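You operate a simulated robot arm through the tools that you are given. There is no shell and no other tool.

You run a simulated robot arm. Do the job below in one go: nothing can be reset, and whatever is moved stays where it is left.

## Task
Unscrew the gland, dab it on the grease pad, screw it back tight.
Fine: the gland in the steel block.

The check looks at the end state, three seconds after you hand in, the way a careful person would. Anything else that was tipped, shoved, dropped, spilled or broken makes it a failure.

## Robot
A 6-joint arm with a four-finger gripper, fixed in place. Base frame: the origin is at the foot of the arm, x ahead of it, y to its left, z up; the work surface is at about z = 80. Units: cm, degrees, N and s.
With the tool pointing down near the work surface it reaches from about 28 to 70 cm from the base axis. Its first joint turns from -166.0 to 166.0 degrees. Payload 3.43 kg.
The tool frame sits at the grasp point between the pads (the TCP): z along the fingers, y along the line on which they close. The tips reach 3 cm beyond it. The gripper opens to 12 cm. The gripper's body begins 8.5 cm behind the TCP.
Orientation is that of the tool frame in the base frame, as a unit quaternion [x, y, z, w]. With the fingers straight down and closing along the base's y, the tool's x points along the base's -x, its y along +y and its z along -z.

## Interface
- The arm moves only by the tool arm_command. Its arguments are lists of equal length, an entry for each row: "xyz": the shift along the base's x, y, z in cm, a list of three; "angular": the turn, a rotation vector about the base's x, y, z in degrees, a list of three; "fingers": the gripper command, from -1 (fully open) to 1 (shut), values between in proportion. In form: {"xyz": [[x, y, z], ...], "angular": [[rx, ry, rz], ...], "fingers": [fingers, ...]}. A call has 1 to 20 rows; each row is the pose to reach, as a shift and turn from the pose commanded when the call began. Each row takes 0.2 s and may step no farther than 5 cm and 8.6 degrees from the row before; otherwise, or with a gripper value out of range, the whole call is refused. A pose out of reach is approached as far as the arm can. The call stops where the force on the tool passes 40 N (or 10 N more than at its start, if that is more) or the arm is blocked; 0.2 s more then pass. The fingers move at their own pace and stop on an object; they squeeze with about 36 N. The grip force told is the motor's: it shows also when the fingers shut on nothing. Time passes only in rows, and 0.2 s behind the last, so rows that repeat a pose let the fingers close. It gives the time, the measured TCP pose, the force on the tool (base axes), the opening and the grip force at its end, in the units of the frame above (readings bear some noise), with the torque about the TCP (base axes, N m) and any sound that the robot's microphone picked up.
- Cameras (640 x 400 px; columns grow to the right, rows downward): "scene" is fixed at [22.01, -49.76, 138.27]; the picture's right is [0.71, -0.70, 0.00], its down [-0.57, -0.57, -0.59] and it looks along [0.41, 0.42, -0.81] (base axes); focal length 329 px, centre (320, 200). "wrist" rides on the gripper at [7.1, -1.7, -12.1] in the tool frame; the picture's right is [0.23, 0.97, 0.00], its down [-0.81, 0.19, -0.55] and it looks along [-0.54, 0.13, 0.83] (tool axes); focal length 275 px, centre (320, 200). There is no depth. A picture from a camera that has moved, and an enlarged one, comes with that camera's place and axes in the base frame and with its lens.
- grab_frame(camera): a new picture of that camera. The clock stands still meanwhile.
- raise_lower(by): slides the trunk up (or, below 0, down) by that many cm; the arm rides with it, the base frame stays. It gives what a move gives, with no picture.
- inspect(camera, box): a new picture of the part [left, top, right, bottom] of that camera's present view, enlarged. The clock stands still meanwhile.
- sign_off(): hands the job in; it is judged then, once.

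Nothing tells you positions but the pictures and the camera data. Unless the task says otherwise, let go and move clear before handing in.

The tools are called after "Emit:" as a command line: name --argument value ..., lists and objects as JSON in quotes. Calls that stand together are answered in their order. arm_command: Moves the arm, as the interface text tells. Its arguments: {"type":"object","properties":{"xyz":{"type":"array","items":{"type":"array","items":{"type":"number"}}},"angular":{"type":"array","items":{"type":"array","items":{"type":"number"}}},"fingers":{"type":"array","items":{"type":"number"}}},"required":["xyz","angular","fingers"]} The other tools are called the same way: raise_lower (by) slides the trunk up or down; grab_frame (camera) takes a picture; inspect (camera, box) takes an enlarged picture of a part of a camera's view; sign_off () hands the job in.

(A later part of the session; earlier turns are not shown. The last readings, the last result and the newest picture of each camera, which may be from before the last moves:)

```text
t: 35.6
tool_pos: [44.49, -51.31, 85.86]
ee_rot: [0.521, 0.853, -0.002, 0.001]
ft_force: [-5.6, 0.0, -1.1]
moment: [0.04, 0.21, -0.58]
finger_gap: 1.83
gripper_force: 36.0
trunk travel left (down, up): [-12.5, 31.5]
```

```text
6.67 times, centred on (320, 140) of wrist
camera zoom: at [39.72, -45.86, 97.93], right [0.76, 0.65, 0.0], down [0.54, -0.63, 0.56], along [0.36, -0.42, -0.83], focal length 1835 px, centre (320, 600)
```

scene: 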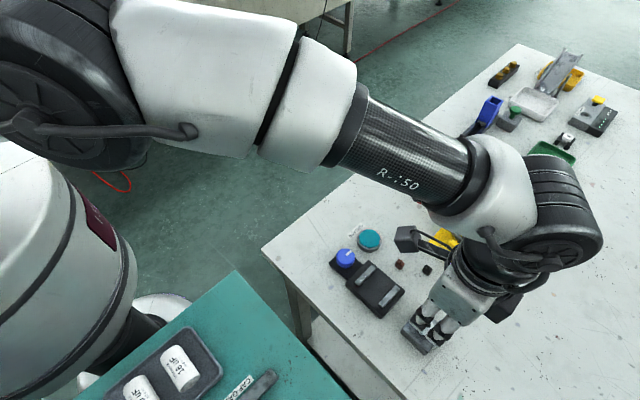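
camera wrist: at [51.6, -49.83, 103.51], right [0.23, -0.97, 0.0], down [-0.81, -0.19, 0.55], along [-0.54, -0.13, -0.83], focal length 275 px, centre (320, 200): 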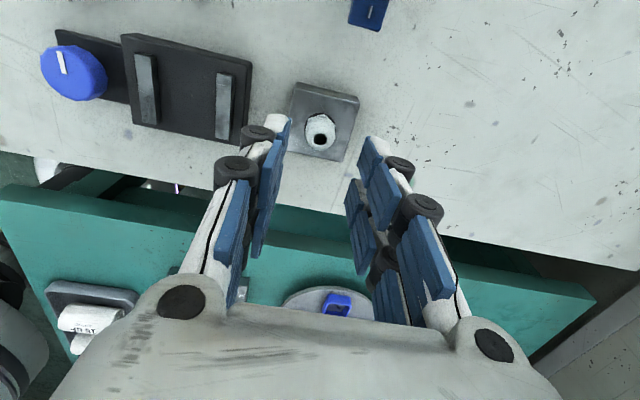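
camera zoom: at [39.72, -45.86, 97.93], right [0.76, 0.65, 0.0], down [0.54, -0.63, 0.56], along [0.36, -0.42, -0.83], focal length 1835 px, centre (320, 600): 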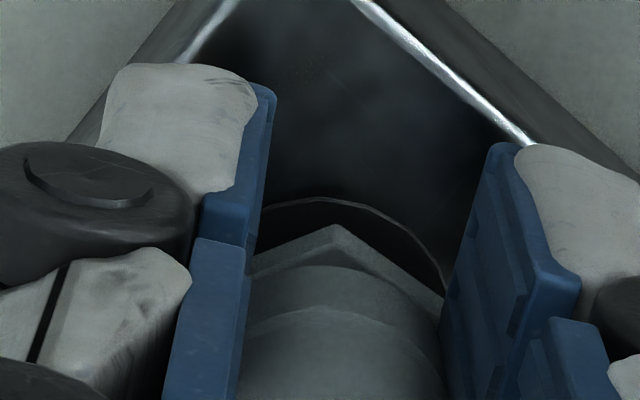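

The gland did not move during that step, so the fingers are slipping on it. The flats are now aligned again, so I'll push a few more small steps and watch the torque.

Emit:
arm_command --xyz '[[-0.02, 0, 0], [-0.02, 0, 0], [-0.02, 0, 0]]' --angular '[[0, 0, 2], [0, 0, 4], [0, 0, 6]]' --fingers '[1, 1, 1]'

Emit:
inspect --camera "wrist" --box '[280, 110, 360, 170]'

```text
t: 36.5
tool_pos: [44.38, -51.44, 85.86]
ee_rot: [0.477, 0.879, -0.002, 0.002]
ft_force: [-3.7, -2.6, 0.2]
moment: [-0.11, 0.12, -0.33]
finger_gap: 1.83
gripper_force: 35.4
trunk travel left (down, up): [-12.5, 31.5]
```

```text
6.67 times, centred on (320, 140) of wrist
camera zoom: at [39.15, -46.37, 97.93], right [0.69, 0.72, 0.0], down [0.6, -0.57, 0.56], along [0.4, -0.39, -0.83], focal length 1835 px, centre (320, 600)
```

zoom: 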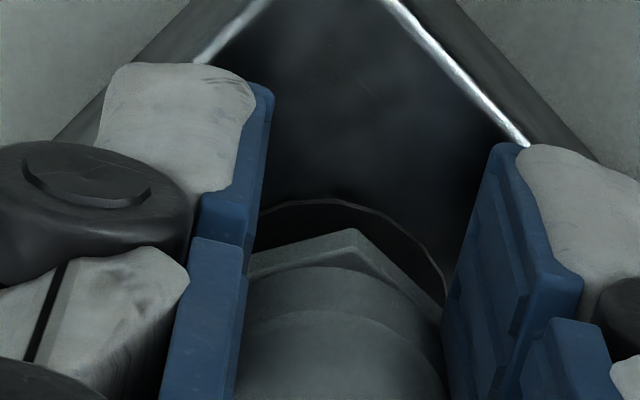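

Angle bookkeeping shows the gland turned about 355° in total and then stopped turning, which could be the end of its thread. I'll try a very gentle lift and watch the vertical force.

Emit:
arm_command --xyz '[[0, 0, 0.03], [0, 0, 0.06], [0, 0, 0.1], [0, 0, 0.15]]' --angular '[[0, 0, 0], [0, 0, 0], [0, 0, 0], [0, 0, 0]]' --fingers '[1, 1, 1, 1]'

Emit:
inspect --camera "wrist" --box '[280, 110, 360, 170]'

```text
t: 37.5
tool_pos: [44.52, -51.48, 86.07]
ee_rot: [0.476, 0.879, -0.002, 0.001]
ft_force: [0.1, -0.2, -0.4]
moment: [0.0, 0.0, -0.01]
finger_gap: 1.85
gripper_force: 36.3
trunk travel left (down, up): [-12.5, 31.5]
```

```text
6.67 times, centred on (320, 140) of wrist
camera zoom: at [39.18, -46.35, 98.06], right [0.69, 0.72, 0.0], down [0.6, -0.57, 0.56], along [0.4, -0.38, -0.83], focal length 1835 px, centre (320, 600)
```

zoom: 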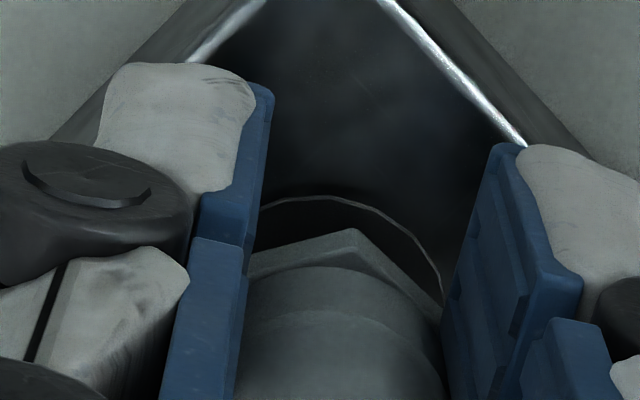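

All forces dropped to zero: the gland is out of its thread and rides with the gripper. I'll lift it straight up, slowly at first.

Emit:
arm_command --xyz '[[0, 0, 0.2], [0, 0, 0.5], [0, 0, 0.9], [0, 0, 1.4], [0, 0, 2.0], [0, 0, 3.0], [0, 0, 4.5], [0, 0, 6.0], [0, 0, 6.0]]' --angular '[[0, 0, 0], [0, 0, 0], [0, 0, 0], [0, 0, 0], [0, 0, 0], [0, 0, 0], [0, 0, 0], [0, 0, 0], [0, 0, 0]]' --fingers '[1, 1, 1, 1, 1, 1, 1, 1, 1]'

Emit:
grab_frame --camera "wrist"

Emit:
inspect --camera "wrist" --box '[250, 75, 410, 195]'

Emit:
inspect --camera "scene" --box '[370, 250, 490, 370]'

```text
t: 39.5
tool_pos: [44.46, -51.43, 91.97]
ee_rot: [0.476, 0.879, -0.003, 0.0]
ft_force: [-0.2, -1.0, 0.7]
moment: [0.02, 0.0, -0.01]
finger_gap: 1.84
gripper_force: 36.5
trunk travel left (down, up): [-12.5, 31.5]
```

```text
taken
camera wrist: at [39.21, -46.38, 103.97], right [0.69, 0.72, 0.0], down [0.6, -0.57, 0.56], along [0.4, -0.39, -0.83], focal length 275 px, centre (320, 200)
```

wrist: 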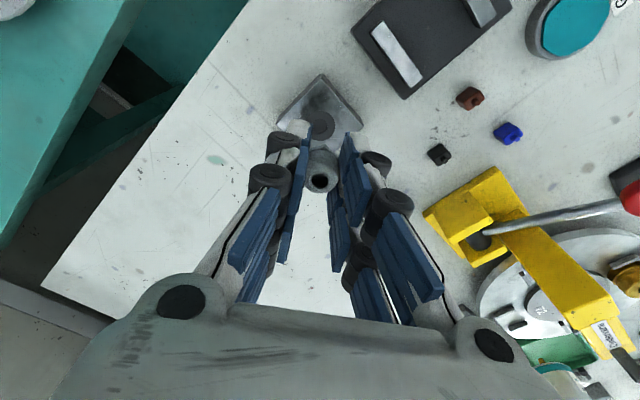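

```text
3.33 times, centred on (330, 135) of wrist
camera zoom: at [39.21, -46.38, 103.97], right [0.69, 0.72, 0.0], down [0.6, -0.57, 0.56], along [0.4, -0.39, -0.83], focal length 918 px, centre (287, 417)
```

zoom: 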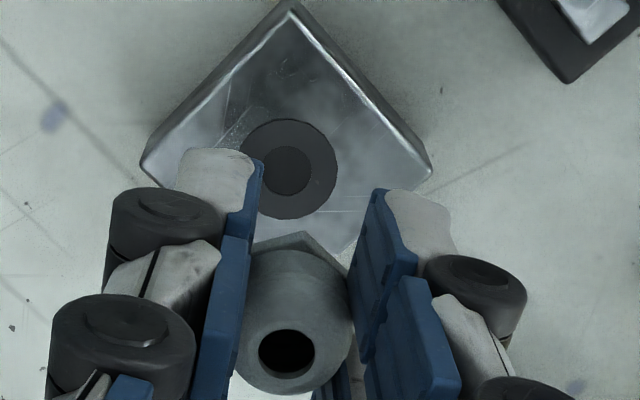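

```text
3.33 times, centred on (430, 310) of scene
camera zoom: at [22.01, -49.76, 138.27], right [0.71, -0.7, 0.0], down [-0.57, -0.57, -0.59], along [0.41, 0.42, -0.81], focal length 1097 px, centre (-47, -167)
```

zoom: 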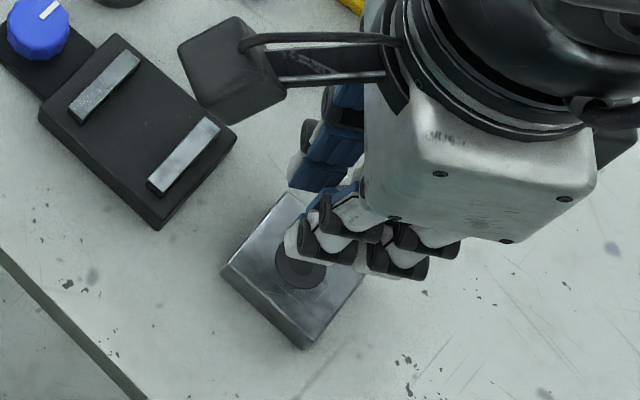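

The gland is out and held; the block stayed put, showing its dark ring and hole. Next I carry the gland high over to the grease pad.

Emit:
arm_command --xyz '[[0.8, 2.5, 1.5], [2.0, 5.5, 3.0], [3.2, 8.8, 3.0], [4.4, 12.0, 3.0], [5.6, 15.0, 3.0], [6.7, 17.5, 3.0], [6.7, 17.5, 3.0]]' --angular '[[0, 0, 0], [0, 0, 0], [0, 0, 0], [0, 0, 0], [0, 0, 0], [0, 0, 0], [0, 0, 0]]' --fingers '[1, 1, 1, 1, 1, 1, 1]'

Emit:
grab_frame --camera "wrist"

Emit:
grab_frame --camera "scene"

Emit:
inspect --camera "scene" --box '[310, 180, 430, 280]'

Emit:
inspect --camera "wrist" --box '[250, 60, 410, 180]'

```text
t: 41.0
tool_pos: [51.12, -34.09, 95.15]
ee_rot: [0.477, 0.879, -0.001, 0.002]
ft_force: [-0.4, 0.1, 0.5]
moment: [0.01, 0.0, 0.02]
finger_gap: 1.83
gripper_force: 36.5
trunk travel left (down, up): [-12.5, 31.5]
```

```text
taken
camera wrist: at [45.76, -28.9, 107.11], right [0.69, 0.72, 0.0], down [0.6, -0.57, 0.56], along [0.4, -0.39, -0.83], focal length 275 px, centre (320, 200)
```

wrist: 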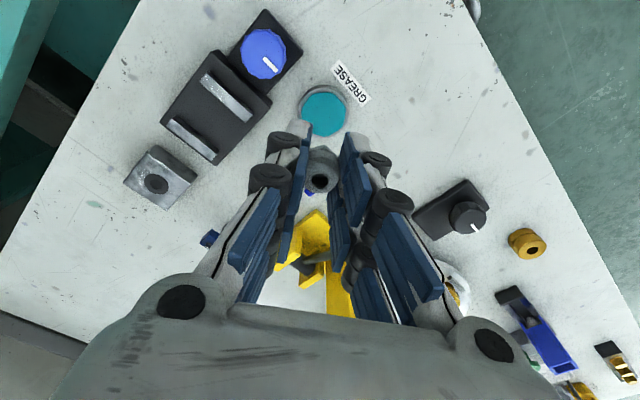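

```text
taken
```

scene: 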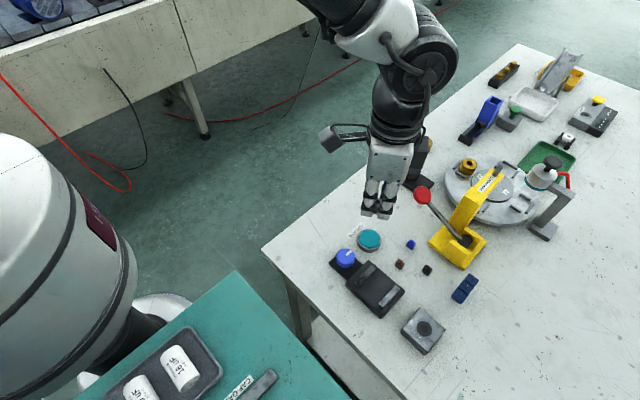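

```text
4.00 times, centred on (370, 230) of scene
camera zoom: at [22.01, -49.76, 138.27], right [0.71, -0.7, 0.0], down [-0.57, -0.57, -0.59], along [0.41, 0.42, -0.81], focal length 1316 px, centre (120, 80)
```

zoom: 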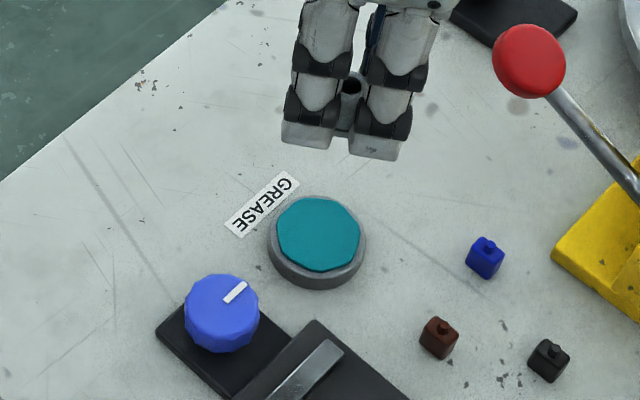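

```text
3.33 times, centred on (330, 120) of wrist
camera zoom: at [45.76, -28.9, 107.11], right [0.69, 0.72, 0.0], down [0.6, -0.57, 0.56], along [0.4, -0.39, -0.83], focal length 918 px, centre (287, 467)
```

zoom: 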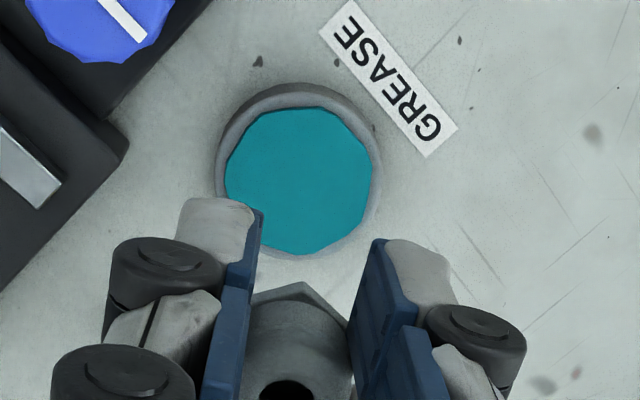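

The pad center is about (51.45, -33.9), with its surface near z≈81.3. I'll center over it and descend to just above the expected contact height.

Emit:
arm_command --xyz '[[0.4, 0.0, -1.5], [0.4, 0.0, -3.5], [0.4, 0.0, -5.5], [0.4, 0.0, -7.0], [0.4, 0.0, -7.0]]' --angular '[[0, 0, 0], [0, 0, 0], [0, 0, 0], [0, 0, 0], [0, 0, 0]]' --fingers '[1, 1, 1, 1, 1]'

Emit:
inspect --camera "scene" --box '[320, 190, 420, 265]'

Emit:
inspect --camera "wrist" --box '[250, 75, 410, 195]'

```text
t: 42.2
tool_pos: [51.56, -33.97, 87.97]
ee_rot: [0.476, 0.88, -0.002, 0.001]
ft_force: [0.0, 0.5, 0.1]
moment: [0.01, 0.03, 0.01]
finger_gap: 1.86
gripper_force: 36.0
trunk travel left (down, up): [-12.5, 31.5]
```

```text
5.33 times, centred on (370, 228) of scene
camera zoom: at [22.01, -49.76, 138.27], right [0.71, -0.7, 0.0], down [-0.57, -0.57, -0.59], along [0.41, 0.42, -0.81], focal length 1755 px, centre (53, 53)
```

zoom: 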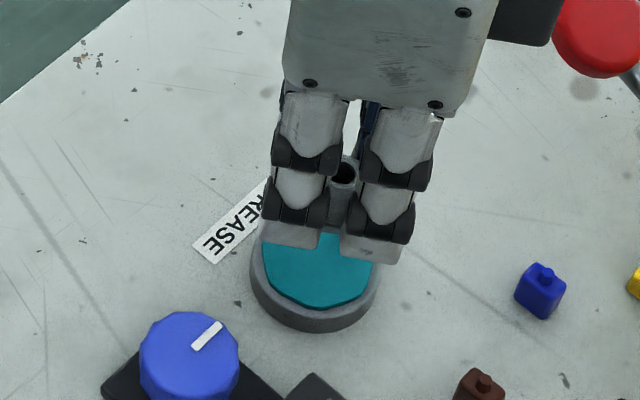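

```text
3.33 times, centred on (330, 135) of wrist
camera zoom: at [46.3, -28.92, 100.02], right [0.69, 0.72, 0.0], down [0.6, -0.57, 0.56], along [0.4, -0.39, -0.83], focal length 918 px, centre (287, 417)
```

zoom: 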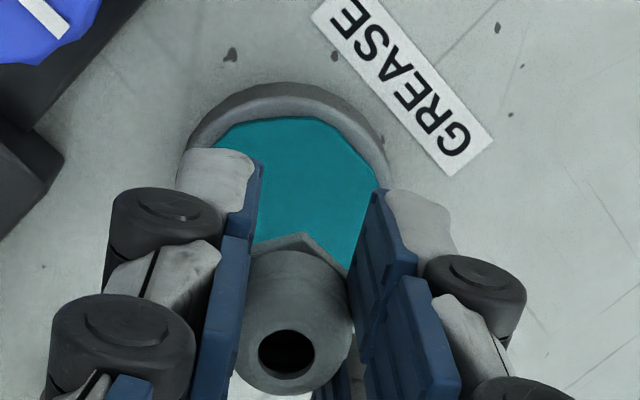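

Emit:
arm_command --xyz '[[0, 0.05, -0.3], [0, 0.05, -0.6], [0, 0.05, -0.8], [0, 0.05, -1.0]]' --angular '[[0, 0, 0], [0, 0, 0], [0, 0, 0], [0, 0, 0]]' --fingers '[1, 1, 1, 1]'

Emit:
inspect --camera "scene" --box '[340, 200, 400, 250]'

Emit:
inspect --camera "wrist" --box '[280, 100, 360, 160]'

```text
t: 43.2
tool_pos: [51.63, -33.9, 86.96]
ee_rot: [0.477, 0.879, -0.002, 0.002]
ft_force: [0.0, 0.5, -0.2]
moment: [0.02, 0.04, 0.0]
finger_gap: 1.84
gripper_force: 36.0
trunk travel left (down, up): [-12.5, 31.5]
```

```text
8.00 times, centred on (370, 225) of scene
camera zoom: at [22.01, -49.76, 138.27], right [0.71, -0.7, 0.0], down [-0.57, -0.57, -0.59], along [0.41, 0.42, -0.81], focal length 2633 px, centre (-80, 0)
```

zoom: 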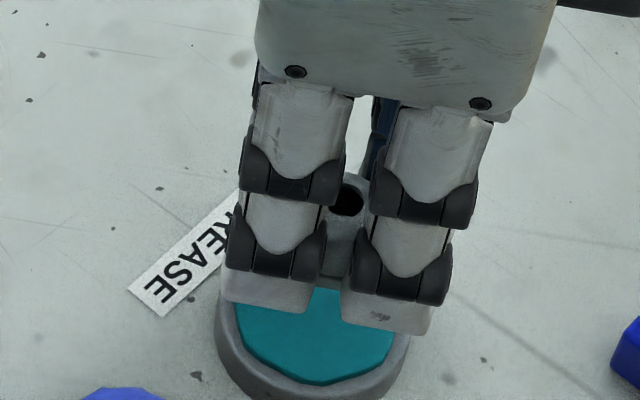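

```text
6.67 times, centred on (320, 130) of wrist
camera zoom: at [46.32, -28.83, 99.03], right [0.69, 0.72, 0.0], down [0.6, -0.57, 0.56], along [0.4, -0.39, -0.83], focal length 1835 px, centre (320, 667)
```

zoom: 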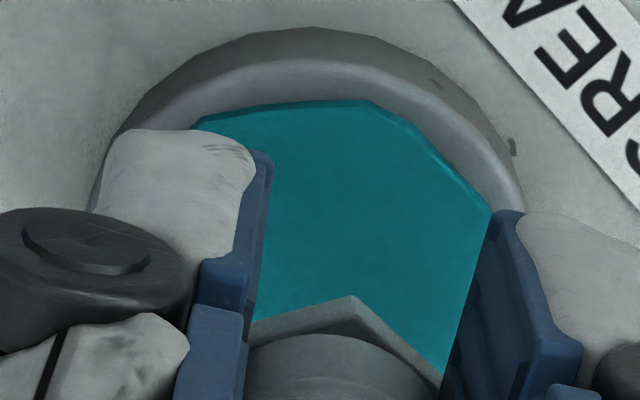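

Emit:
arm_command --xyz '[[0, 0, -0.1], [0, 0, -0.2], [0, 0, -0.3], [0, 0, -0.4]]' --angular '[[0, 0, 0], [0, 0, 0], [0, 0, 0], [0, 0, 0]]' --fingers '[1, 1, 1, 1]'

```text
t: 44.2
tool_pos: [51.64, -33.88, 86.57]
ee_rot: [0.476, 0.88, -0.002, 0.001]
ft_force: [0.2, -0.4, 0.1]
moment: [0.01, -0.01, -0.01]
finger_gap: 1.86
gripper_force: 35.7
trunk travel left (down, up): [-12.5, 31.5]
```

No contact yet, so I'll continue down slowly.

Emit:
arm_command --xyz '[[0, 0, -0.08], [0, 0, -0.16], [0, 0, -0.24], [0, 0, -0.3]]' --angular '[[0, 0, 0], [0, 0, 0], [0, 0, 0], [0, 0, 0]]' --fingers '[1, 1, 1, 1]'

```text
t: 45.2
tool_pos: [51.63, -33.84, 86.24]
ee_rot: [0.476, 0.879, -0.002, 0.0]
ft_force: [-0.2, -0.3, 0.7]
moment: [-0.01, 0.01, 0.02]
finger_gap: 1.86
gripper_force: 35.6
trunk travel left (down, up): [-12.5, 31.5]
```

Emit:
arm_command --xyz '[[0, 0, -0.06], [0, 0, -0.12], [0, 0, -0.18], [0, 0, -0.24]]' --angular '[[0, 0, 0], [0, 0, 0], [0, 0, 0], [0, 0, 0]]' --fingers '[1, 1, 1, 1]'

Emit:
inspect --camera "wrist" --box '[280, 100, 360, 160]'

Emit:
inspect --camera "scene" --box '[340, 200, 400, 250]'

```text
t: 46.2
tool_pos: [51.67, -33.93, 86.11]
ee_rot: [0.477, 0.879, -0.001, 0.001]
ft_force: [0.8, 0.2, -0.1]
moment: [0.0, 0.0, 0.0]
finger_gap: 1.85
gripper_force: 36.1
trunk travel left (down, up): [-12.5, 31.5]
```

```text
6.67 times, centred on (320, 130) of wrist
camera zoom: at [46.3, -28.82, 98.1], right [0.69, 0.72, 0.0], down [0.6, -0.57, 0.56], along [0.4, -0.39, -0.83], focal length 1835 px, centre (320, 667)
```

zoom: 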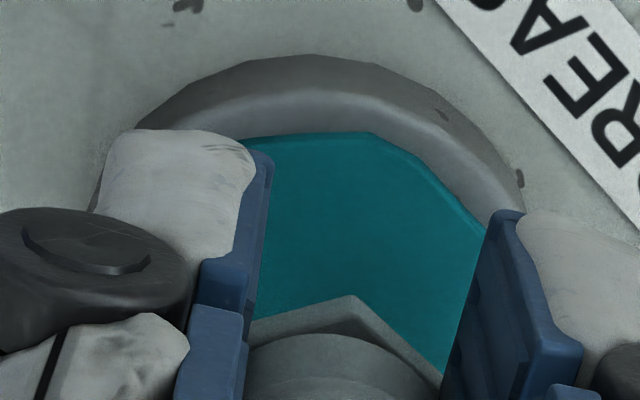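

```text
8.00 times, centred on (370, 225) of scene
camera zoom: at [22.01, -49.76, 138.27], right [0.71, -0.7, 0.0], down [-0.57, -0.57, -0.59], along [0.41, 0.42, -0.81], focal length 2633 px, centre (-80, 0)
```

zoom: 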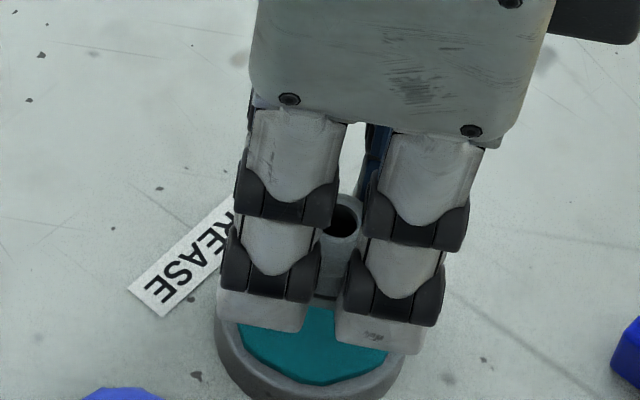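

Still no contact, at TCP≈86.0. Continuing down in small steps.

Emit:
arm_command --xyz '[[0, 0, -0.06], [0, 0, -0.12], [0, 0, -0.18], [0, 0, -0.24]]' --angular '[[0, 0, 0], [0, 0, 0], [0, 0, 0], [0, 0, 0]]' --fingers '[1, 1, 1, 1]'

```text
t: 47.2
tool_pos: [51.59, -33.83, 85.7]
ee_rot: [0.476, 0.879, -0.001, 0.002]
ft_force: [-0.7, 0.4, 0.0]
moment: [0.01, 0.0, 0.04]
finger_gap: 1.84
gripper_force: 35.2
trunk travel left (down, up): [-12.5, 31.5]
```

Emit:
arm_command --xyz '[[0, 0, -0.06], [0, 0, -0.12], [0, 0, -0.18], [0, 0, -0.24]]' --angular '[[0, 0, 0], [0, 0, 0], [0, 0, 0], [0, 0, 0]]' --fingers '[1, 1, 1, 1]'

Emit:
inspect --camera "wrist" --box '[280, 100, 360, 160]'

Emit:
inspect --camera "scene" --box '[350, 215, 390, 245]'

```text
t: 48.2
tool_pos: [51.65, -33.93, 85.6]
ee_rot: [0.477, 0.879, -0.003, 0.001]
ft_force: [-0.2, 0.5, -0.7]
moment: [0.01, 0.0, 0.0]
finger_gap: 1.83
gripper_force: 36.1
trunk travel left (down, up): [-12.5, 31.5]
```

```text
6.67 times, centred on (320, 130) of wrist
camera zoom: at [46.27, -28.75, 97.61], right [0.69, 0.72, 0.0], down [0.6, -0.57, 0.56], along [0.4, -0.39, -0.83], focal length 1835 px, centre (320, 667)
```

zoom: 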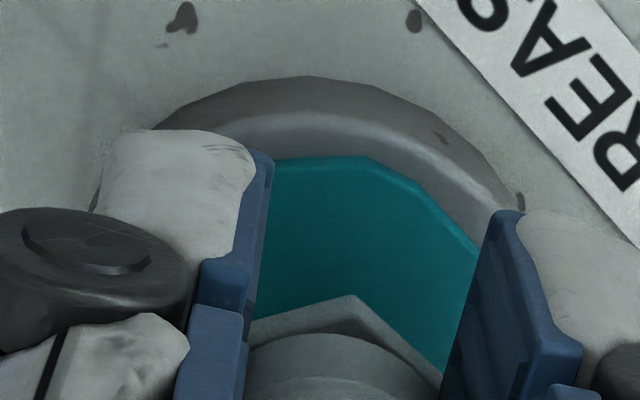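

```text
13.33 times, centred on (370, 230) of scene
camera zoom: at [22.01, -49.76, 138.27], right [0.71, -0.7, 0.0], down [-0.57, -0.57, -0.59], along [0.41, 0.42, -0.81], focal length 4388 px, centre (-347, -200)
```

zoom: 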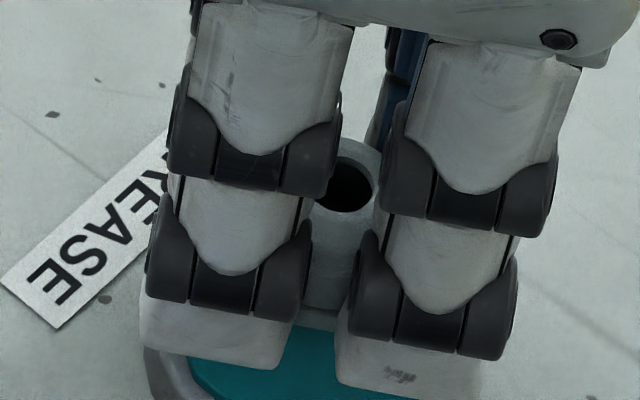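

Emit:
arm_command --xyz '[[0, 0, -0.05], [0, 0, -0.1], [0, 0, -0.15], [0, 0, -0.2]]' --angular '[[0, 0, 0], [0, 0, 0], [0, 0, 0], [0, 0, 0]]' --fingers '[1, 1, 1, 1]'

```text
t: 49.2
tool_pos: [51.53, -33.93, 85.44]
ee_rot: [0.476, 0.88, -0.002, 0.0]
ft_force: [0.2, -0.3, -0.3]
moment: [-0.01, 0.0, -0.01]
finger_gap: 1.82
gripper_force: 36.2
trunk travel left (down, up): [-12.5, 31.5]
```

Emit:
arm_command --xyz '[[0, 0, -0.05], [0, 0, -0.1], [0, 0, -0.15], [0, 0, -0.2]]' --angular '[[0, 0, 0], [0, 0, 0], [0, 0, 0], [0, 0, 0]]' --fingers '[1, 1, 1, 1]'

Emit:
inspect --camera "wrist" --box '[280, 100, 360, 160]'

Emit:
inspect --camera "scene" --box '[350, 215, 390, 245]'

```text
t: 50.2
tool_pos: [51.61, -33.9, 85.23]
ee_rot: [0.476, 0.879, -0.002, 0.002]
ft_force: [-2.7, 0.6, 10.3]
moment: [0.02, 0.08, 0.02]
finger_gap: 1.83
gripper_force: 36.8
trunk travel left (down, up): [-12.5, 31.5]
```

```text
6.67 times, centred on (320, 130) of wrist
camera zoom: at [46.26, -28.82, 97.3], right [0.69, 0.72, 0.0], down [0.6, -0.57, 0.56], along [0.4, -0.39, -0.83], focal length 1835 px, centre (320, 667)
```

zoom: 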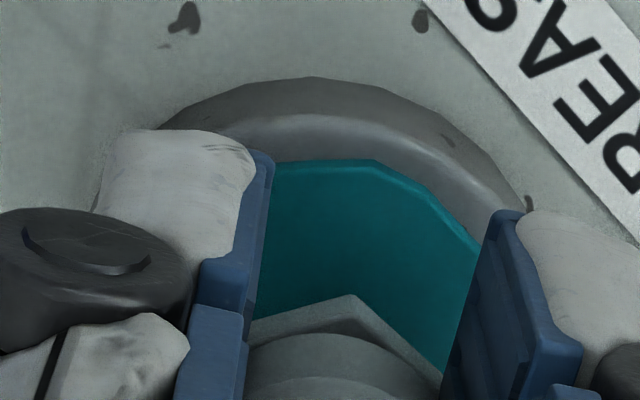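

```text
13.33 times, centred on (370, 230) of scene
camera zoom: at [22.01, -49.76, 138.27], right [0.71, -0.7, 0.0], down [-0.57, -0.57, -0.59], along [0.41, 0.42, -0.81], focal length 4388 px, centre (-347, -200)
```

zoom: 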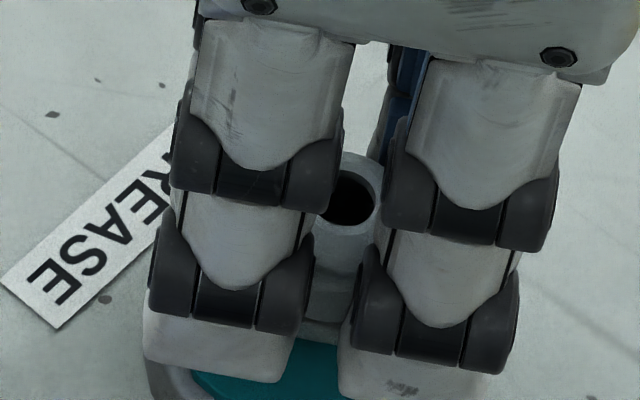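

Contact: about 10 N upward with the gland's lower end on the pad. I'll hold briefly to let the grease take, then lift straight up.

Emit:
arm_command --xyz '[[0, 0, 0], [0, 0, 0], [0, 0, 0.0], [0, 0, 0.2], [0, 0, 0.6], [0, 0, 1.5], [0, 0, 3.5], [0, 0, 6.5], [0, 0, 9.8], [0, 0, 9.8]]' --angular '[[0, 0, 0], [0, 0, 0], [0, 0, 0], [0, 0, 0], [0, 0, 0], [0, 0, 0], [0, 0, 0], [0, 0, 0], [0, 0, 0], [0, 0, 0]]' --fingers '[1, 1, 1, 1, 1, 1, 1, 1, 1, 1]'

Emit:
inspect --camera "scene" --box '[310, 180, 430, 280]'

Emit:
inspect --camera "wrist" --box '[250, 60, 410, 180]'

```text
t: 52.5
tool_pos: [51.76, -33.82, 94.84]
ee_rot: [0.476, 0.879, -0.003, 0.001]
ft_force: [0.5, -1.0, -0.4]
moment: [0.0, 0.01, 0.01]
finger_gap: 1.84
gripper_force: 36.1
trunk travel left (down, up): [-12.5, 31.5]
```

```text
4.00 times, centred on (370, 230) of scene
camera zoom: at [22.01, -49.76, 138.27], right [0.71, -0.7, 0.0], down [-0.57, -0.57, -0.59], along [0.41, 0.42, -0.81], focal length 1316 px, centre (120, 80)
```

zoom: 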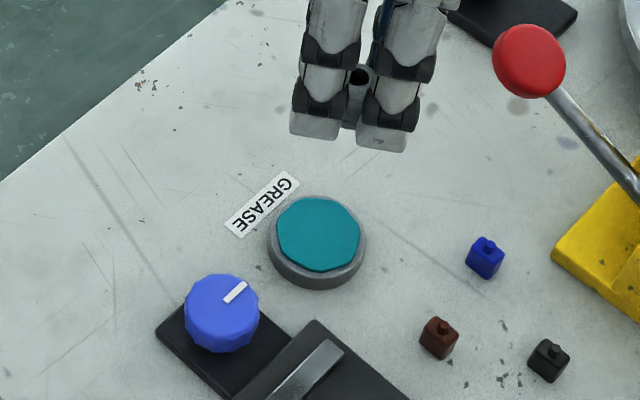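

```text
3.33 times, centred on (330, 120) of wrist
camera zoom: at [46.38, -28.82, 107.01], right [0.69, 0.72, 0.0], down [0.6, -0.57, 0.55], along [0.4, -0.38, -0.83], focal length 918 px, centre (287, 467)
```

zoom: 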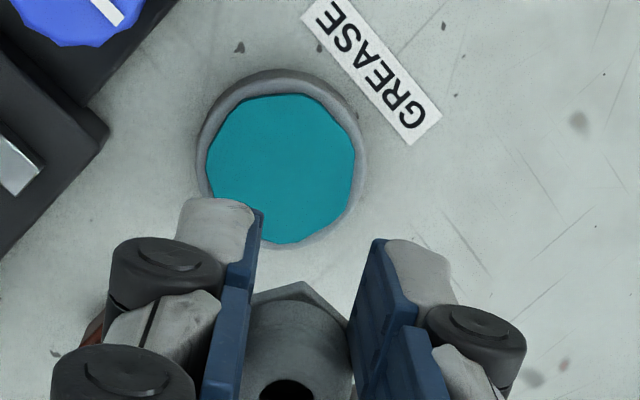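

The pad is unmoved and the dab is done. Now I carry the gland back to exactly the pose where it left the thread, stopping high above the block first.

Emit:
arm_command --xyz '[[-1.2, -3.0, 0], [-2.6, -6.5, 0], [-4.0, -10.0, 0], [-5.4, -13.5, 0], [-6.6, -16.2, -1.0], [-7.13, -17.57, -3.0], [-7.13, -17.57, -5.0], [-7.13, -17.57, -5.0]]' --angular '[[0, 0, 0], [0, 0, 0], [0, 0, 0], [0, 0, 0], [0, 0, 0], [0, 0, 0], [0, 0, 0], [0, 0, 0]]' --fingers '[1, 1, 1, 1, 1, 1, 1, 1]'

Emit:
inspect --camera "wrist" --box '[250, 75, 410, 195]'

Emit:
inspect --camera "scene" --box '[380, 270, 480, 360]'

```text
t: 54.2
tool_pos: [44.43, -51.46, 90.1]
ee_rot: [0.477, 0.879, -0.002, 0.0]
ft_force: [0.3, 1.1, 0.0]
moment: [-0.04, 0.0, -0.04]
finger_gap: 1.83
gripper_force: 36.1
trunk travel left (down, up): [-12.5, 31.5]
```

```text
3.33 times, centred on (330, 135) of wrist
camera zoom: at [39.11, -46.39, 102.16], right [0.69, 0.72, 0.0], down [0.6, -0.57, 0.56], along [0.4, -0.39, -0.83], focal length 918 px, centre (287, 417)
```

zoom: 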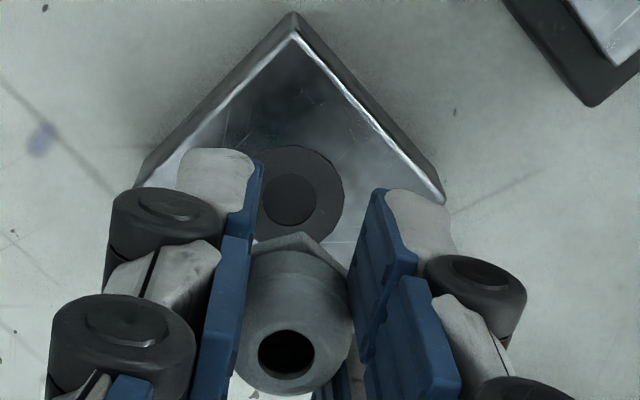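

```text
4.44 times, centred on (430, 315) of scene
camera zoom: at [22.01, -49.76, 138.27], right [0.71, -0.7, 0.0], down [-0.57, -0.57, -0.59], along [0.41, 0.42, -0.81], focal length 1463 px, centre (-169, -311)
```

zoom: 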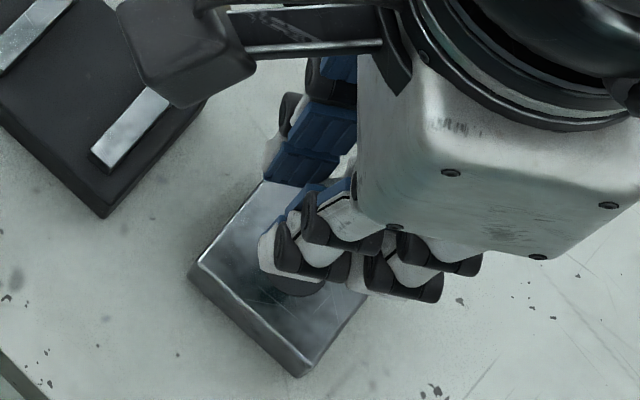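

Compared with the view right after release, the arm is about 0.12 cm short in x. I'll correct that and verify with the wrist view before lowering.

Emit:
arm_command --xyz '[[0.12, 0.02, 0], [0.12, 0.02, 0], [0.12, 0.02, 0]]' --angular '[[0, 0, 0], [0, 0, 0], [0, 0, 0]]' --fingers '[1, 1, 1]'

Emit:
inspect --camera "wrist" --box '[250, 75, 410, 195]'

```text
t: 55.0
tool_pos: [44.53, -51.57, 90.03]
ee_rot: [0.476, 0.88, -0.002, 0.001]
ft_force: [0.1, -0.6, 0.3]
moment: [-0.01, -0.01, 0.01]
finger_gap: 1.83
gripper_force: 36.2
trunk travel left (down, up): [-12.5, 31.5]
```

```text
3.33 times, centred on (330, 135) of wrist
camera zoom: at [39.25, -46.36, 102.14], right [0.69, 0.72, 0.0], down [0.6, -0.57, 0.56], along [0.4, -0.39, -0.83], focal length 918 px, centre (287, 417)
```

zoom: 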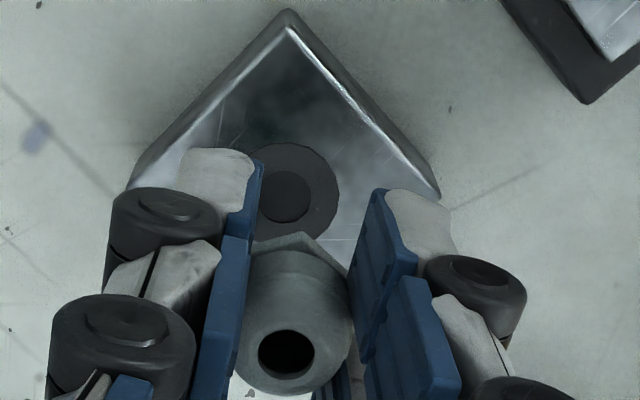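

The block hole now sits where it should relative to the held gland. I'll lower until the gland end is just above the hole, then approach contact in fine steps.

Emit:
arm_command --xyz '[[0, 0, -1.0], [0, 0, -2.0], [0, 0, -3.0], [0, 0, -3.5], [0, 0, -3.8], [0, 0, -3.8]]' --angular '[[0, 0, 0], [0, 0, 0], [0, 0, 0], [0, 0, 0], [0, 0, 0], [0, 0, 0]]' --fingers '[1, 1, 1, 1, 1, 1]'

Emit:
inspect --camera "wrist" --box '[280, 110, 360, 170]'

```text
t: 56.5
tool_pos: [44.64, -51.46, 86.09]
ee_rot: [0.477, 0.879, -0.003, 0.001]
ft_force: [-3.0, 0.1, -0.3]
moment: [0.04, 0.08, -0.02]
finger_gap: 1.83
gripper_force: 36.2
trunk travel left (down, up): [-12.5, 31.5]
```

```text
6.67 times, centred on (320, 140) of wrist
camera zoom: at [39.31, -46.39, 98.25], right [0.69, 0.72, 0.0], down [0.6, -0.57, 0.55], along [0.4, -0.39, -0.83], focal length 1835 px, centre (320, 600)
```

zoom: 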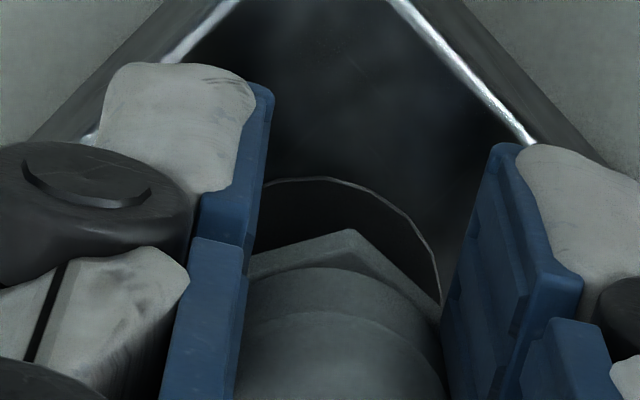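

There's a slight -x force, and the camera position shows x about 0.1 cm too far compared with the release pose. I'll correct that.

Emit:
arm_command --xyz '[[-0.06, 0.02, 0], [-0.11, 0.03, 0], [-0.11, 0.03, 0]]' --angular '[[0, 0, 0], [0, 0, 0], [0, 0, 0]]' --fingers '[1, 1, 1]'

Emit:
inspect --camera "wrist" --box '[280, 110, 360, 170]'

```text
t: 57.2
tool_pos: [44.39, -51.5, 85.91]
ee_rot: [0.477, 0.879, -0.002, -0.001]
ft_force: [-3.9, -0.4, -8.4]
moment: [-0.02, 0.12, 0.01]
finger_gap: 1.84
gripper_force: 36.4
trunk travel left (down, up): [-12.5, 31.5]
```

```text
6.67 times, centred on (320, 140) of wrist
camera zoom: at [39.2, -46.42, 98.02], right [0.69, 0.72, 0.0], down [0.6, -0.57, 0.55], along [0.4, -0.38, -0.83], focal length 1835 px, centre (320, 600)
```

zoom: 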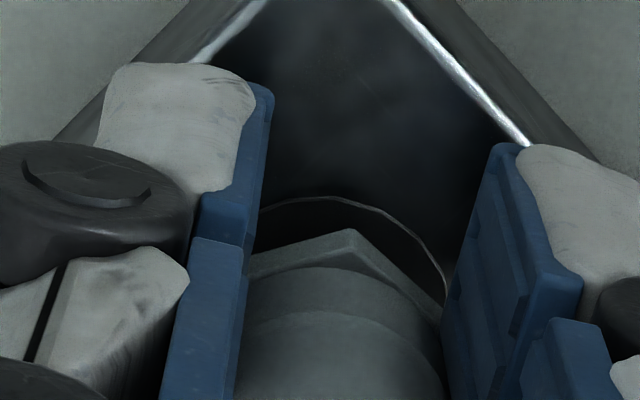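

The gland has been captured by the thread: it is pulling the tool down by about 8 N at the same height where it came off. I'll follow it down slightly to relieve that.

Emit:
arm_command --xyz '[[-0.02, 0, -0.05], [-0.03, 0, -0.1], [-0.03, 0, -0.1]]' --angular '[[0, 0, 0], [0, 0, 0], [0, 0, 0]]' --fingers '[1, 1, 1]'

Emit:
inspect --camera "wrist" --box '[280, 110, 360, 170]'

```text
t: 58.0
tool_pos: [44.45, -51.5, 86.03]
ee_rot: [0.476, 0.879, -0.002, 0.001]
ft_force: [-0.5, -0.4, 0.3]
moment: [-0.03, 0.01, -0.02]
finger_gap: 1.84
gripper_force: 36.4
trunk travel left (down, up): [-12.5, 31.5]
```

```text
6.67 times, centred on (320, 140) of wrist
camera zoom: at [39.18, -46.35, 98.17], right [0.69, 0.72, 0.0], down [0.6, -0.57, 0.56], along [0.4, -0.39, -0.83], focal length 1835 px, centre (320, 600)
```

zoom: 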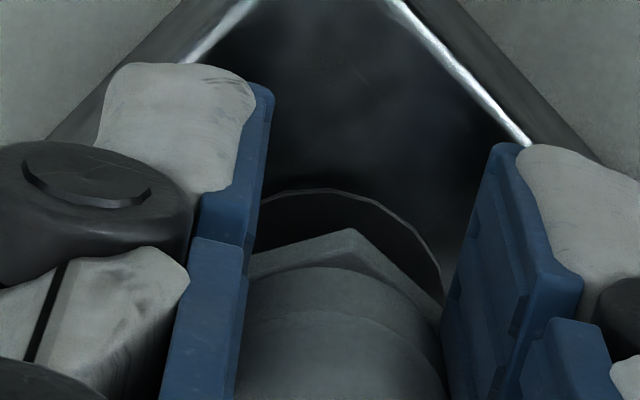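

It popped free again, sitting about 0.1 cm above the release height with zero force. I'll lower a bit further and check.

Emit:
arm_command --xyz '[[0, 0, -0.05], [0, 0, -0.1]]' --angular '[[0, 0, 0], [0, 0, 0]]' --fingers '[1, 1]'

Emit:
inspect --camera "wrist" --box '[280, 110, 360, 170]'

```text
t: 58.6
tool_pos: [44.45, -51.38, 85.99]
ee_rot: [0.476, 0.879, -0.002, 0.0]
ft_force: [0.2, 0.3, 0.2]
moment: [0.01, 0.01, -0.01]
finger_gap: 1.83
gripper_force: 36.2
trunk travel left (down, up): [-12.5, 31.5]
```

```text
6.67 times, centred on (320, 140) of wrist
camera zoom: at [39.13, -46.35, 98.05], right [0.69, 0.72, 0.0], down [0.6, -0.57, 0.56], along [0.4, -0.39, -0.83], focal length 1835 px, centre (320, 600)
```

zoom: 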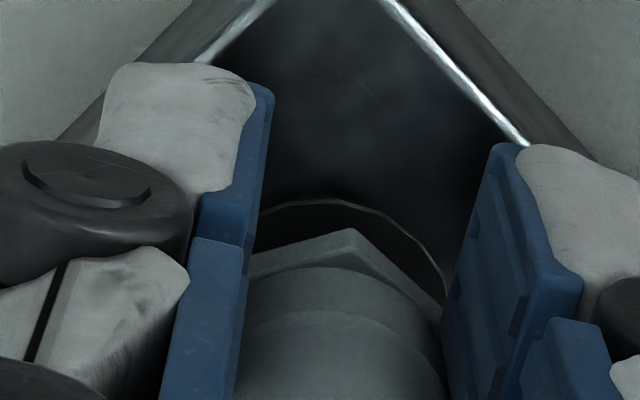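

Emit:
arm_command --xyz '[[0.03, 0, -0.05], [0.03, 0, -0.1]]' --angular '[[0, 0, 0], [0, 0, 0]]' --fingers '[1, 1]'

Emit:
inspect --camera "wrist" --box '[280, 110, 360, 170]'

```text
t: 59.2
tool_pos: [44.45, -51.47, 85.86]
ee_rot: [0.477, 0.879, -0.002, 0.001]
ft_force: [0.2, 0.4, 0.3]
moment: [-0.03, 0.01, -0.02]
finger_gap: 1.83
gripper_force: 36.1
trunk travel left (down, up): [-12.5, 31.5]
```

```text
6.67 times, centred on (320, 140) of wrist
camera zoom: at [39.15, -46.33, 97.89], right [0.69, 0.72, 0.0], down [0.6, -0.57, 0.56], along [0.4, -0.39, -0.83], focal length 1835 px, centre (320, 600)
```

zoom: 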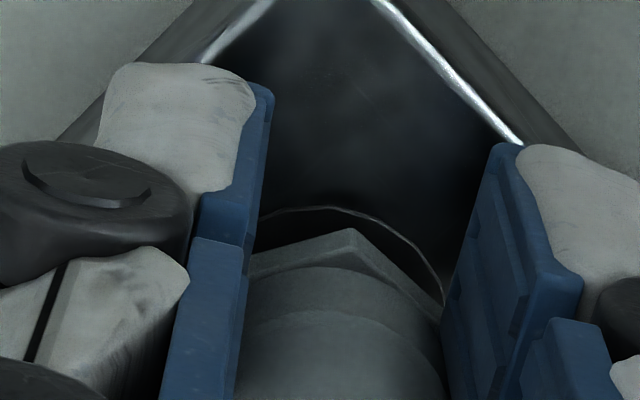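

Emit:
arm_command --xyz '[[0, 0, -0.05], [0, 0, -0.1]]' --angular '[[0, 0, 0], [0, 0, 0]]' --fingers '[1, 1]'

Emit:
inspect --camera "wrist" --box '[280, 110, 360, 170]'

```text
t: 59.9
tool_pos: [44.6, -51.48, 85.82]
ee_rot: [0.476, 0.879, -0.002, 0.001]
ft_force: [0.4, 1.0, -0.6]
moment: [0.0, 0.02, -0.01]
finger_gap: 1.85
gripper_force: 35.4
trunk travel left (down, up): [-12.5, 31.5]
```

```text
6.67 times, centred on (320, 140) of wrist
camera zoom: at [39.16, -46.33, 97.84], right [0.69, 0.72, 0.0], down [0.6, -0.57, 0.56], along [0.4, -0.39, -0.83], focal length 1835 px, centre (320, 600)
```

zoom: 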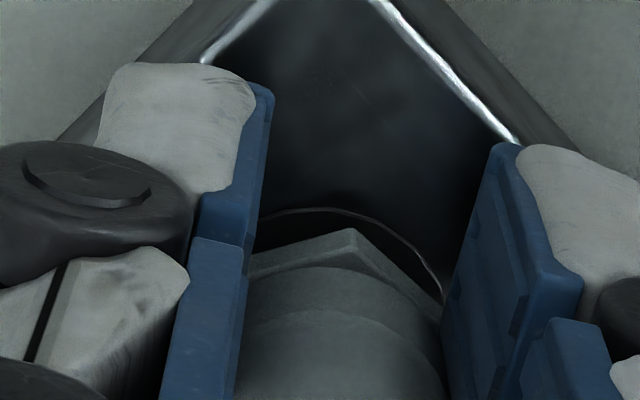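

Emit:
arm_command --xyz '[[0, 0, -0.05], [0, 0, -0.1]]' --angular '[[0, 0, 0], [0, 0, 0]]' --fingers '[1, 1]'

Emit:
inspect --camera "wrist" --box '[280, 110, 360, 170]'

```text
t: 60.5
tool_pos: [44.52, -51.45, 85.66]
ee_rot: [0.477, 0.879, -0.002, 0.002]
ft_force: [-0.6, 0.3, -0.4]
moment: [-0.02, 0.02, 0.01]
finger_gap: 1.83
gripper_force: 35.7
trunk travel left (down, up): [-12.5, 31.5]
```

```text
6.67 times, centred on (320, 140) of wrist
camera zoom: at [39.16, -46.34, 97.73], right [0.69, 0.72, 0.0], down [0.6, -0.57, 0.56], along [0.4, -0.39, -0.83], focal length 1835 px, centre (320, 600)
```

zoom: 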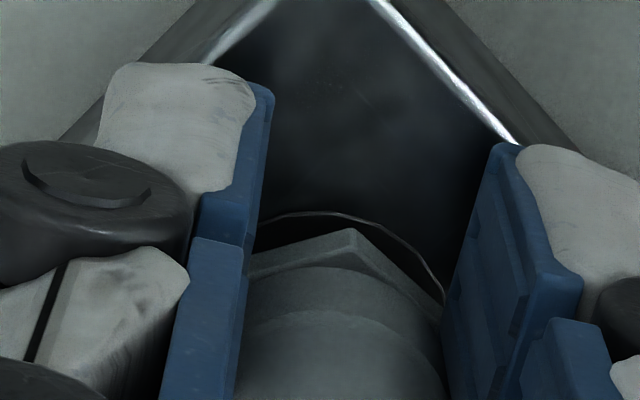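

No thread resistance here, so the gland is simply hanging free slightly off the axis. The brief capture earlier happened about 0.07 cm further in -y and higher, so I'll raise to the thread-start height and re-center in y.

Emit:
arm_command --xyz '[[0, 0, 0.15], [0, 0, 0.3], [0, -0.03, 0.4], [0, -0.07, 0.4]]' --angular '[[0, 0, 0], [0, 0, 0], [0, 0, 0], [0, 0, 0]]' --fingers '[1, 1, 1, 1]'

Emit:
inspect --camera "wrist" --box '[280, 110, 360, 170]'

```text
t: 61.5
tool_pos: [44.51, -51.44, 85.99]
ee_rot: [0.477, 0.879, -0.002, 0.001]
ft_force: [0.9, 0.1, -0.5]
moment: [-0.03, 0.02, -0.01]
finger_gap: 1.87
gripper_force: 36.4
trunk travel left (down, up): [-12.5, 31.5]
```

```text
6.67 times, centred on (320, 140) of wrist
camera zoom: at [39.2, -46.42, 98.12], right [0.69, 0.72, 0.0], down [0.6, -0.57, 0.56], along [0.4, -0.39, -0.83], focal length 1835 px, centre (320, 600)
```

zoom: 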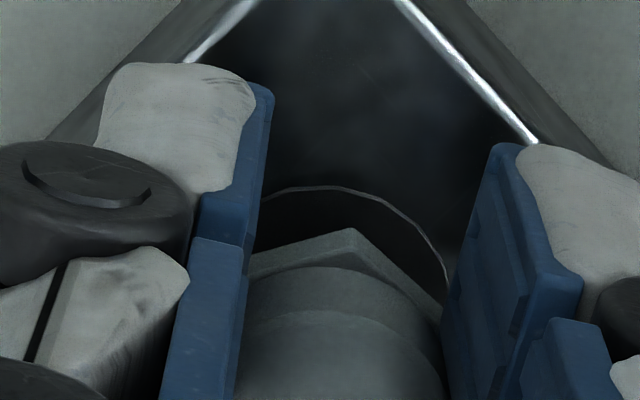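

Emit:
arm_command --xyz '[[0, 0, -0.05], [0, 0, -0.1], [0, 0, -0.15]]' --angular '[[0, 0, 0], [0, 0, 0], [0, 0, 0]]' --fingers '[1, 1, 1]'

```text
t: 62.2
tool_pos: [44.62, -51.54, 85.8]
ee_rot: [0.476, 0.879, -0.003, 0.002]
ft_force: [0.7, 0.8, -0.8]
moment: [0.04, -0.04, -0.02]
finger_gap: 1.86
gripper_force: 36.4
trunk travel left (down, up): [-12.5, 31.5]
```

No capture yet at this height. I'll try a gentle clockwise turn to let the thread pick up, watching the forces.

Emit:
arm_command --xyz '[[0, 0, 0], [0, 0, 0], [0, 0, -0.01], [0, 0, -0.02]]' --angular '[[0, 0, -5], [0, 0, -10], [0, 0, -15], [0, 0, -20]]' --fingers '[1, 1, 1, 1]'

Emit:
inspect --camera "wrist" --box '[280, 110, 360, 170]'

```text
t: 63.2
tool_pos: [44.43, -51.29, 85.95]
ee_rot: [0.623, 0.783, -0.003, 0.001]
ft_force: [-1.1, 0.5, 0.6]
moment: [-0.01, 0.0, 0.01]
finger_gap: 1.83
gripper_force: 35.8
trunk travel left (down, up): [-12.5, 31.5]
```

```text
6.67 times, centred on (320, 140) of wrist
camera zoom: at [41.23, -44.9, 97.97], right [0.9, 0.44, 0.0], down [0.37, -0.74, 0.56], along [0.24, -0.5, -0.83], focal length 1835 px, centre (320, 600)
```

zoom: 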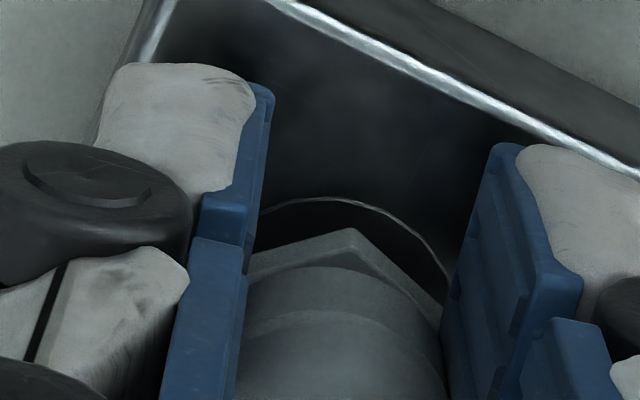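

The thread likely re-arms only when the gland comes in from above and is well centered. I'll raise clear, restore the exit angle, re-center, then come straight back down.

Emit:
arm_command --xyz '[[0, 0, 0.3], [0, 0, 0.8], [-0.03, 0.03, 1.4], [-0.06, 0.05, 2.0], [-0.06, 0.05, 2.0], [-0.06, 0.05, 2.0]]' --angular '[[0, 0, 0], [0, 0, 5], [0, 0, 10], [0, 0, 15], [0, 0, 20], [0, 0, 20]]' --fingers '[1, 1, 1, 1, 1, 1]'

Emit:
inspect --camera "wrist" --box '[250, 75, 410, 195]'

```text
t: 64.7
tool_pos: [44.33, -51.48, 87.99]
ee_rot: [0.476, 0.88, -0.002, 0.001]
ft_force: [-0.2, 0.6, -0.2]
moment: [0.0, 0.01, -0.02]
finger_gap: 1.83
gripper_force: 36.9
trunk travel left (down, up): [-12.5, 31.5]
```

```text
3.33 times, centred on (330, 135) of wrist
camera zoom: at [39.08, -46.35, 99.95], right [0.69, 0.72, 0.0], down [0.6, -0.57, 0.56], along [0.4, -0.38, -0.83], focal length 918 px, centre (287, 417)
```

zoom: 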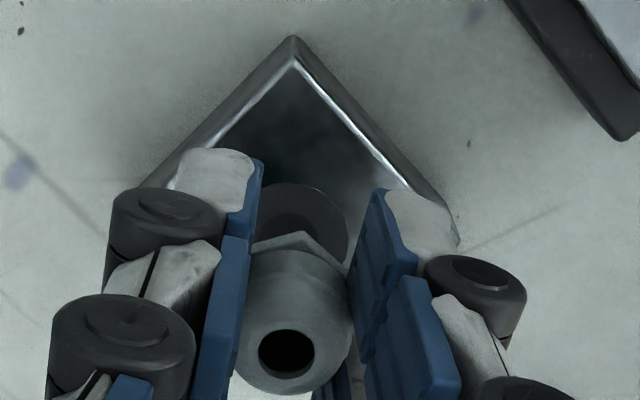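

Emit:
arm_command --xyz '[[0.04, -0.02, -0.6], [0.04, -0.02, -1.2], [0.04, -0.02, -1.45], [0.04, -0.02, -1.45]]' --angular '[[0, 0, 0], [0, 0, 0], [0, 0, 0], [0, 0, 0]]' --fingers '[1, 1, 1, 1]'

Emit:
inspect --camera "wrist" --box '[280, 110, 360, 170]'

```text
t: 65.7
tool_pos: [44.39, -51.54, 86.32]
ee_rot: [0.477, 0.879, -0.003, 0.001]
ft_force: [0.4, -1.0, -0.8]
moment: [0.0, 0.01, 0.01]
finger_gap: 1.83
gripper_force: 35.7
trunk travel left (down, up): [-12.5, 31.5]
```

```text
6.67 times, centred on (320, 140) of wrist
camera zoom: at [39.16, -46.43, 98.4], right [0.69, 0.72, 0.0], down [0.6, -0.57, 0.56], along [0.4, -0.39, -0.83], focal length 1835 px, centre (320, 600)
```

zoom: 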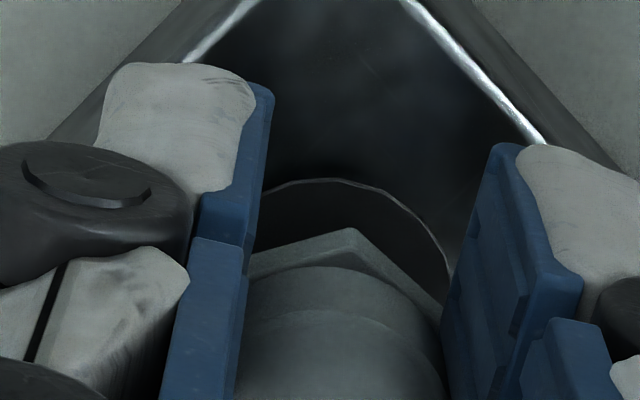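

Emit:
arm_command --xyz '[[-0.01, 0.03, -0.1], [-0.01, 0.03, -0.2]]' --angular '[[0, 0, 0], [0, 0, 0]]' --fingers '[1, 1]'

Emit:
inspect --camera "wrist" --box '[280, 110, 360, 170]'

```text
t: 66.2
tool_pos: [44.52, -51.51, 86.25]
ee_rot: [0.476, 0.88, -0.002, 0.002]
ft_force: [0.4, -0.6, -0.6]
moment: [-0.01, -0.02, 0.01]
finger_gap: 1.84
gripper_force: 35.4
trunk travel left (down, up): [-12.5, 31.5]
```

```text
6.67 times, centred on (320, 140) of wrist
camera zoom: at [39.14, -46.37, 98.25], right [0.69, 0.72, 0.0], down [0.6, -0.57, 0.56], along [0.4, -0.39, -0.83], focal length 1835 px, centre (320, 600)
```

zoom: 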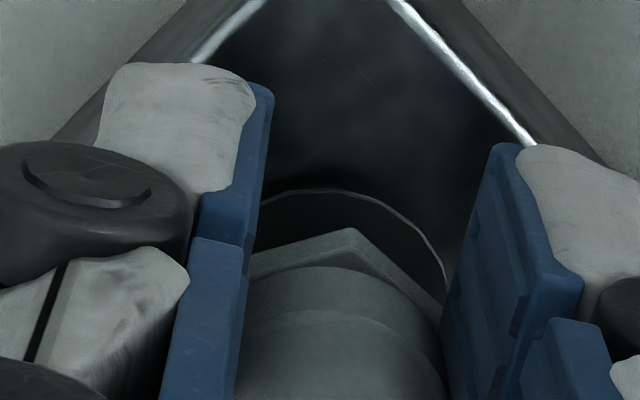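

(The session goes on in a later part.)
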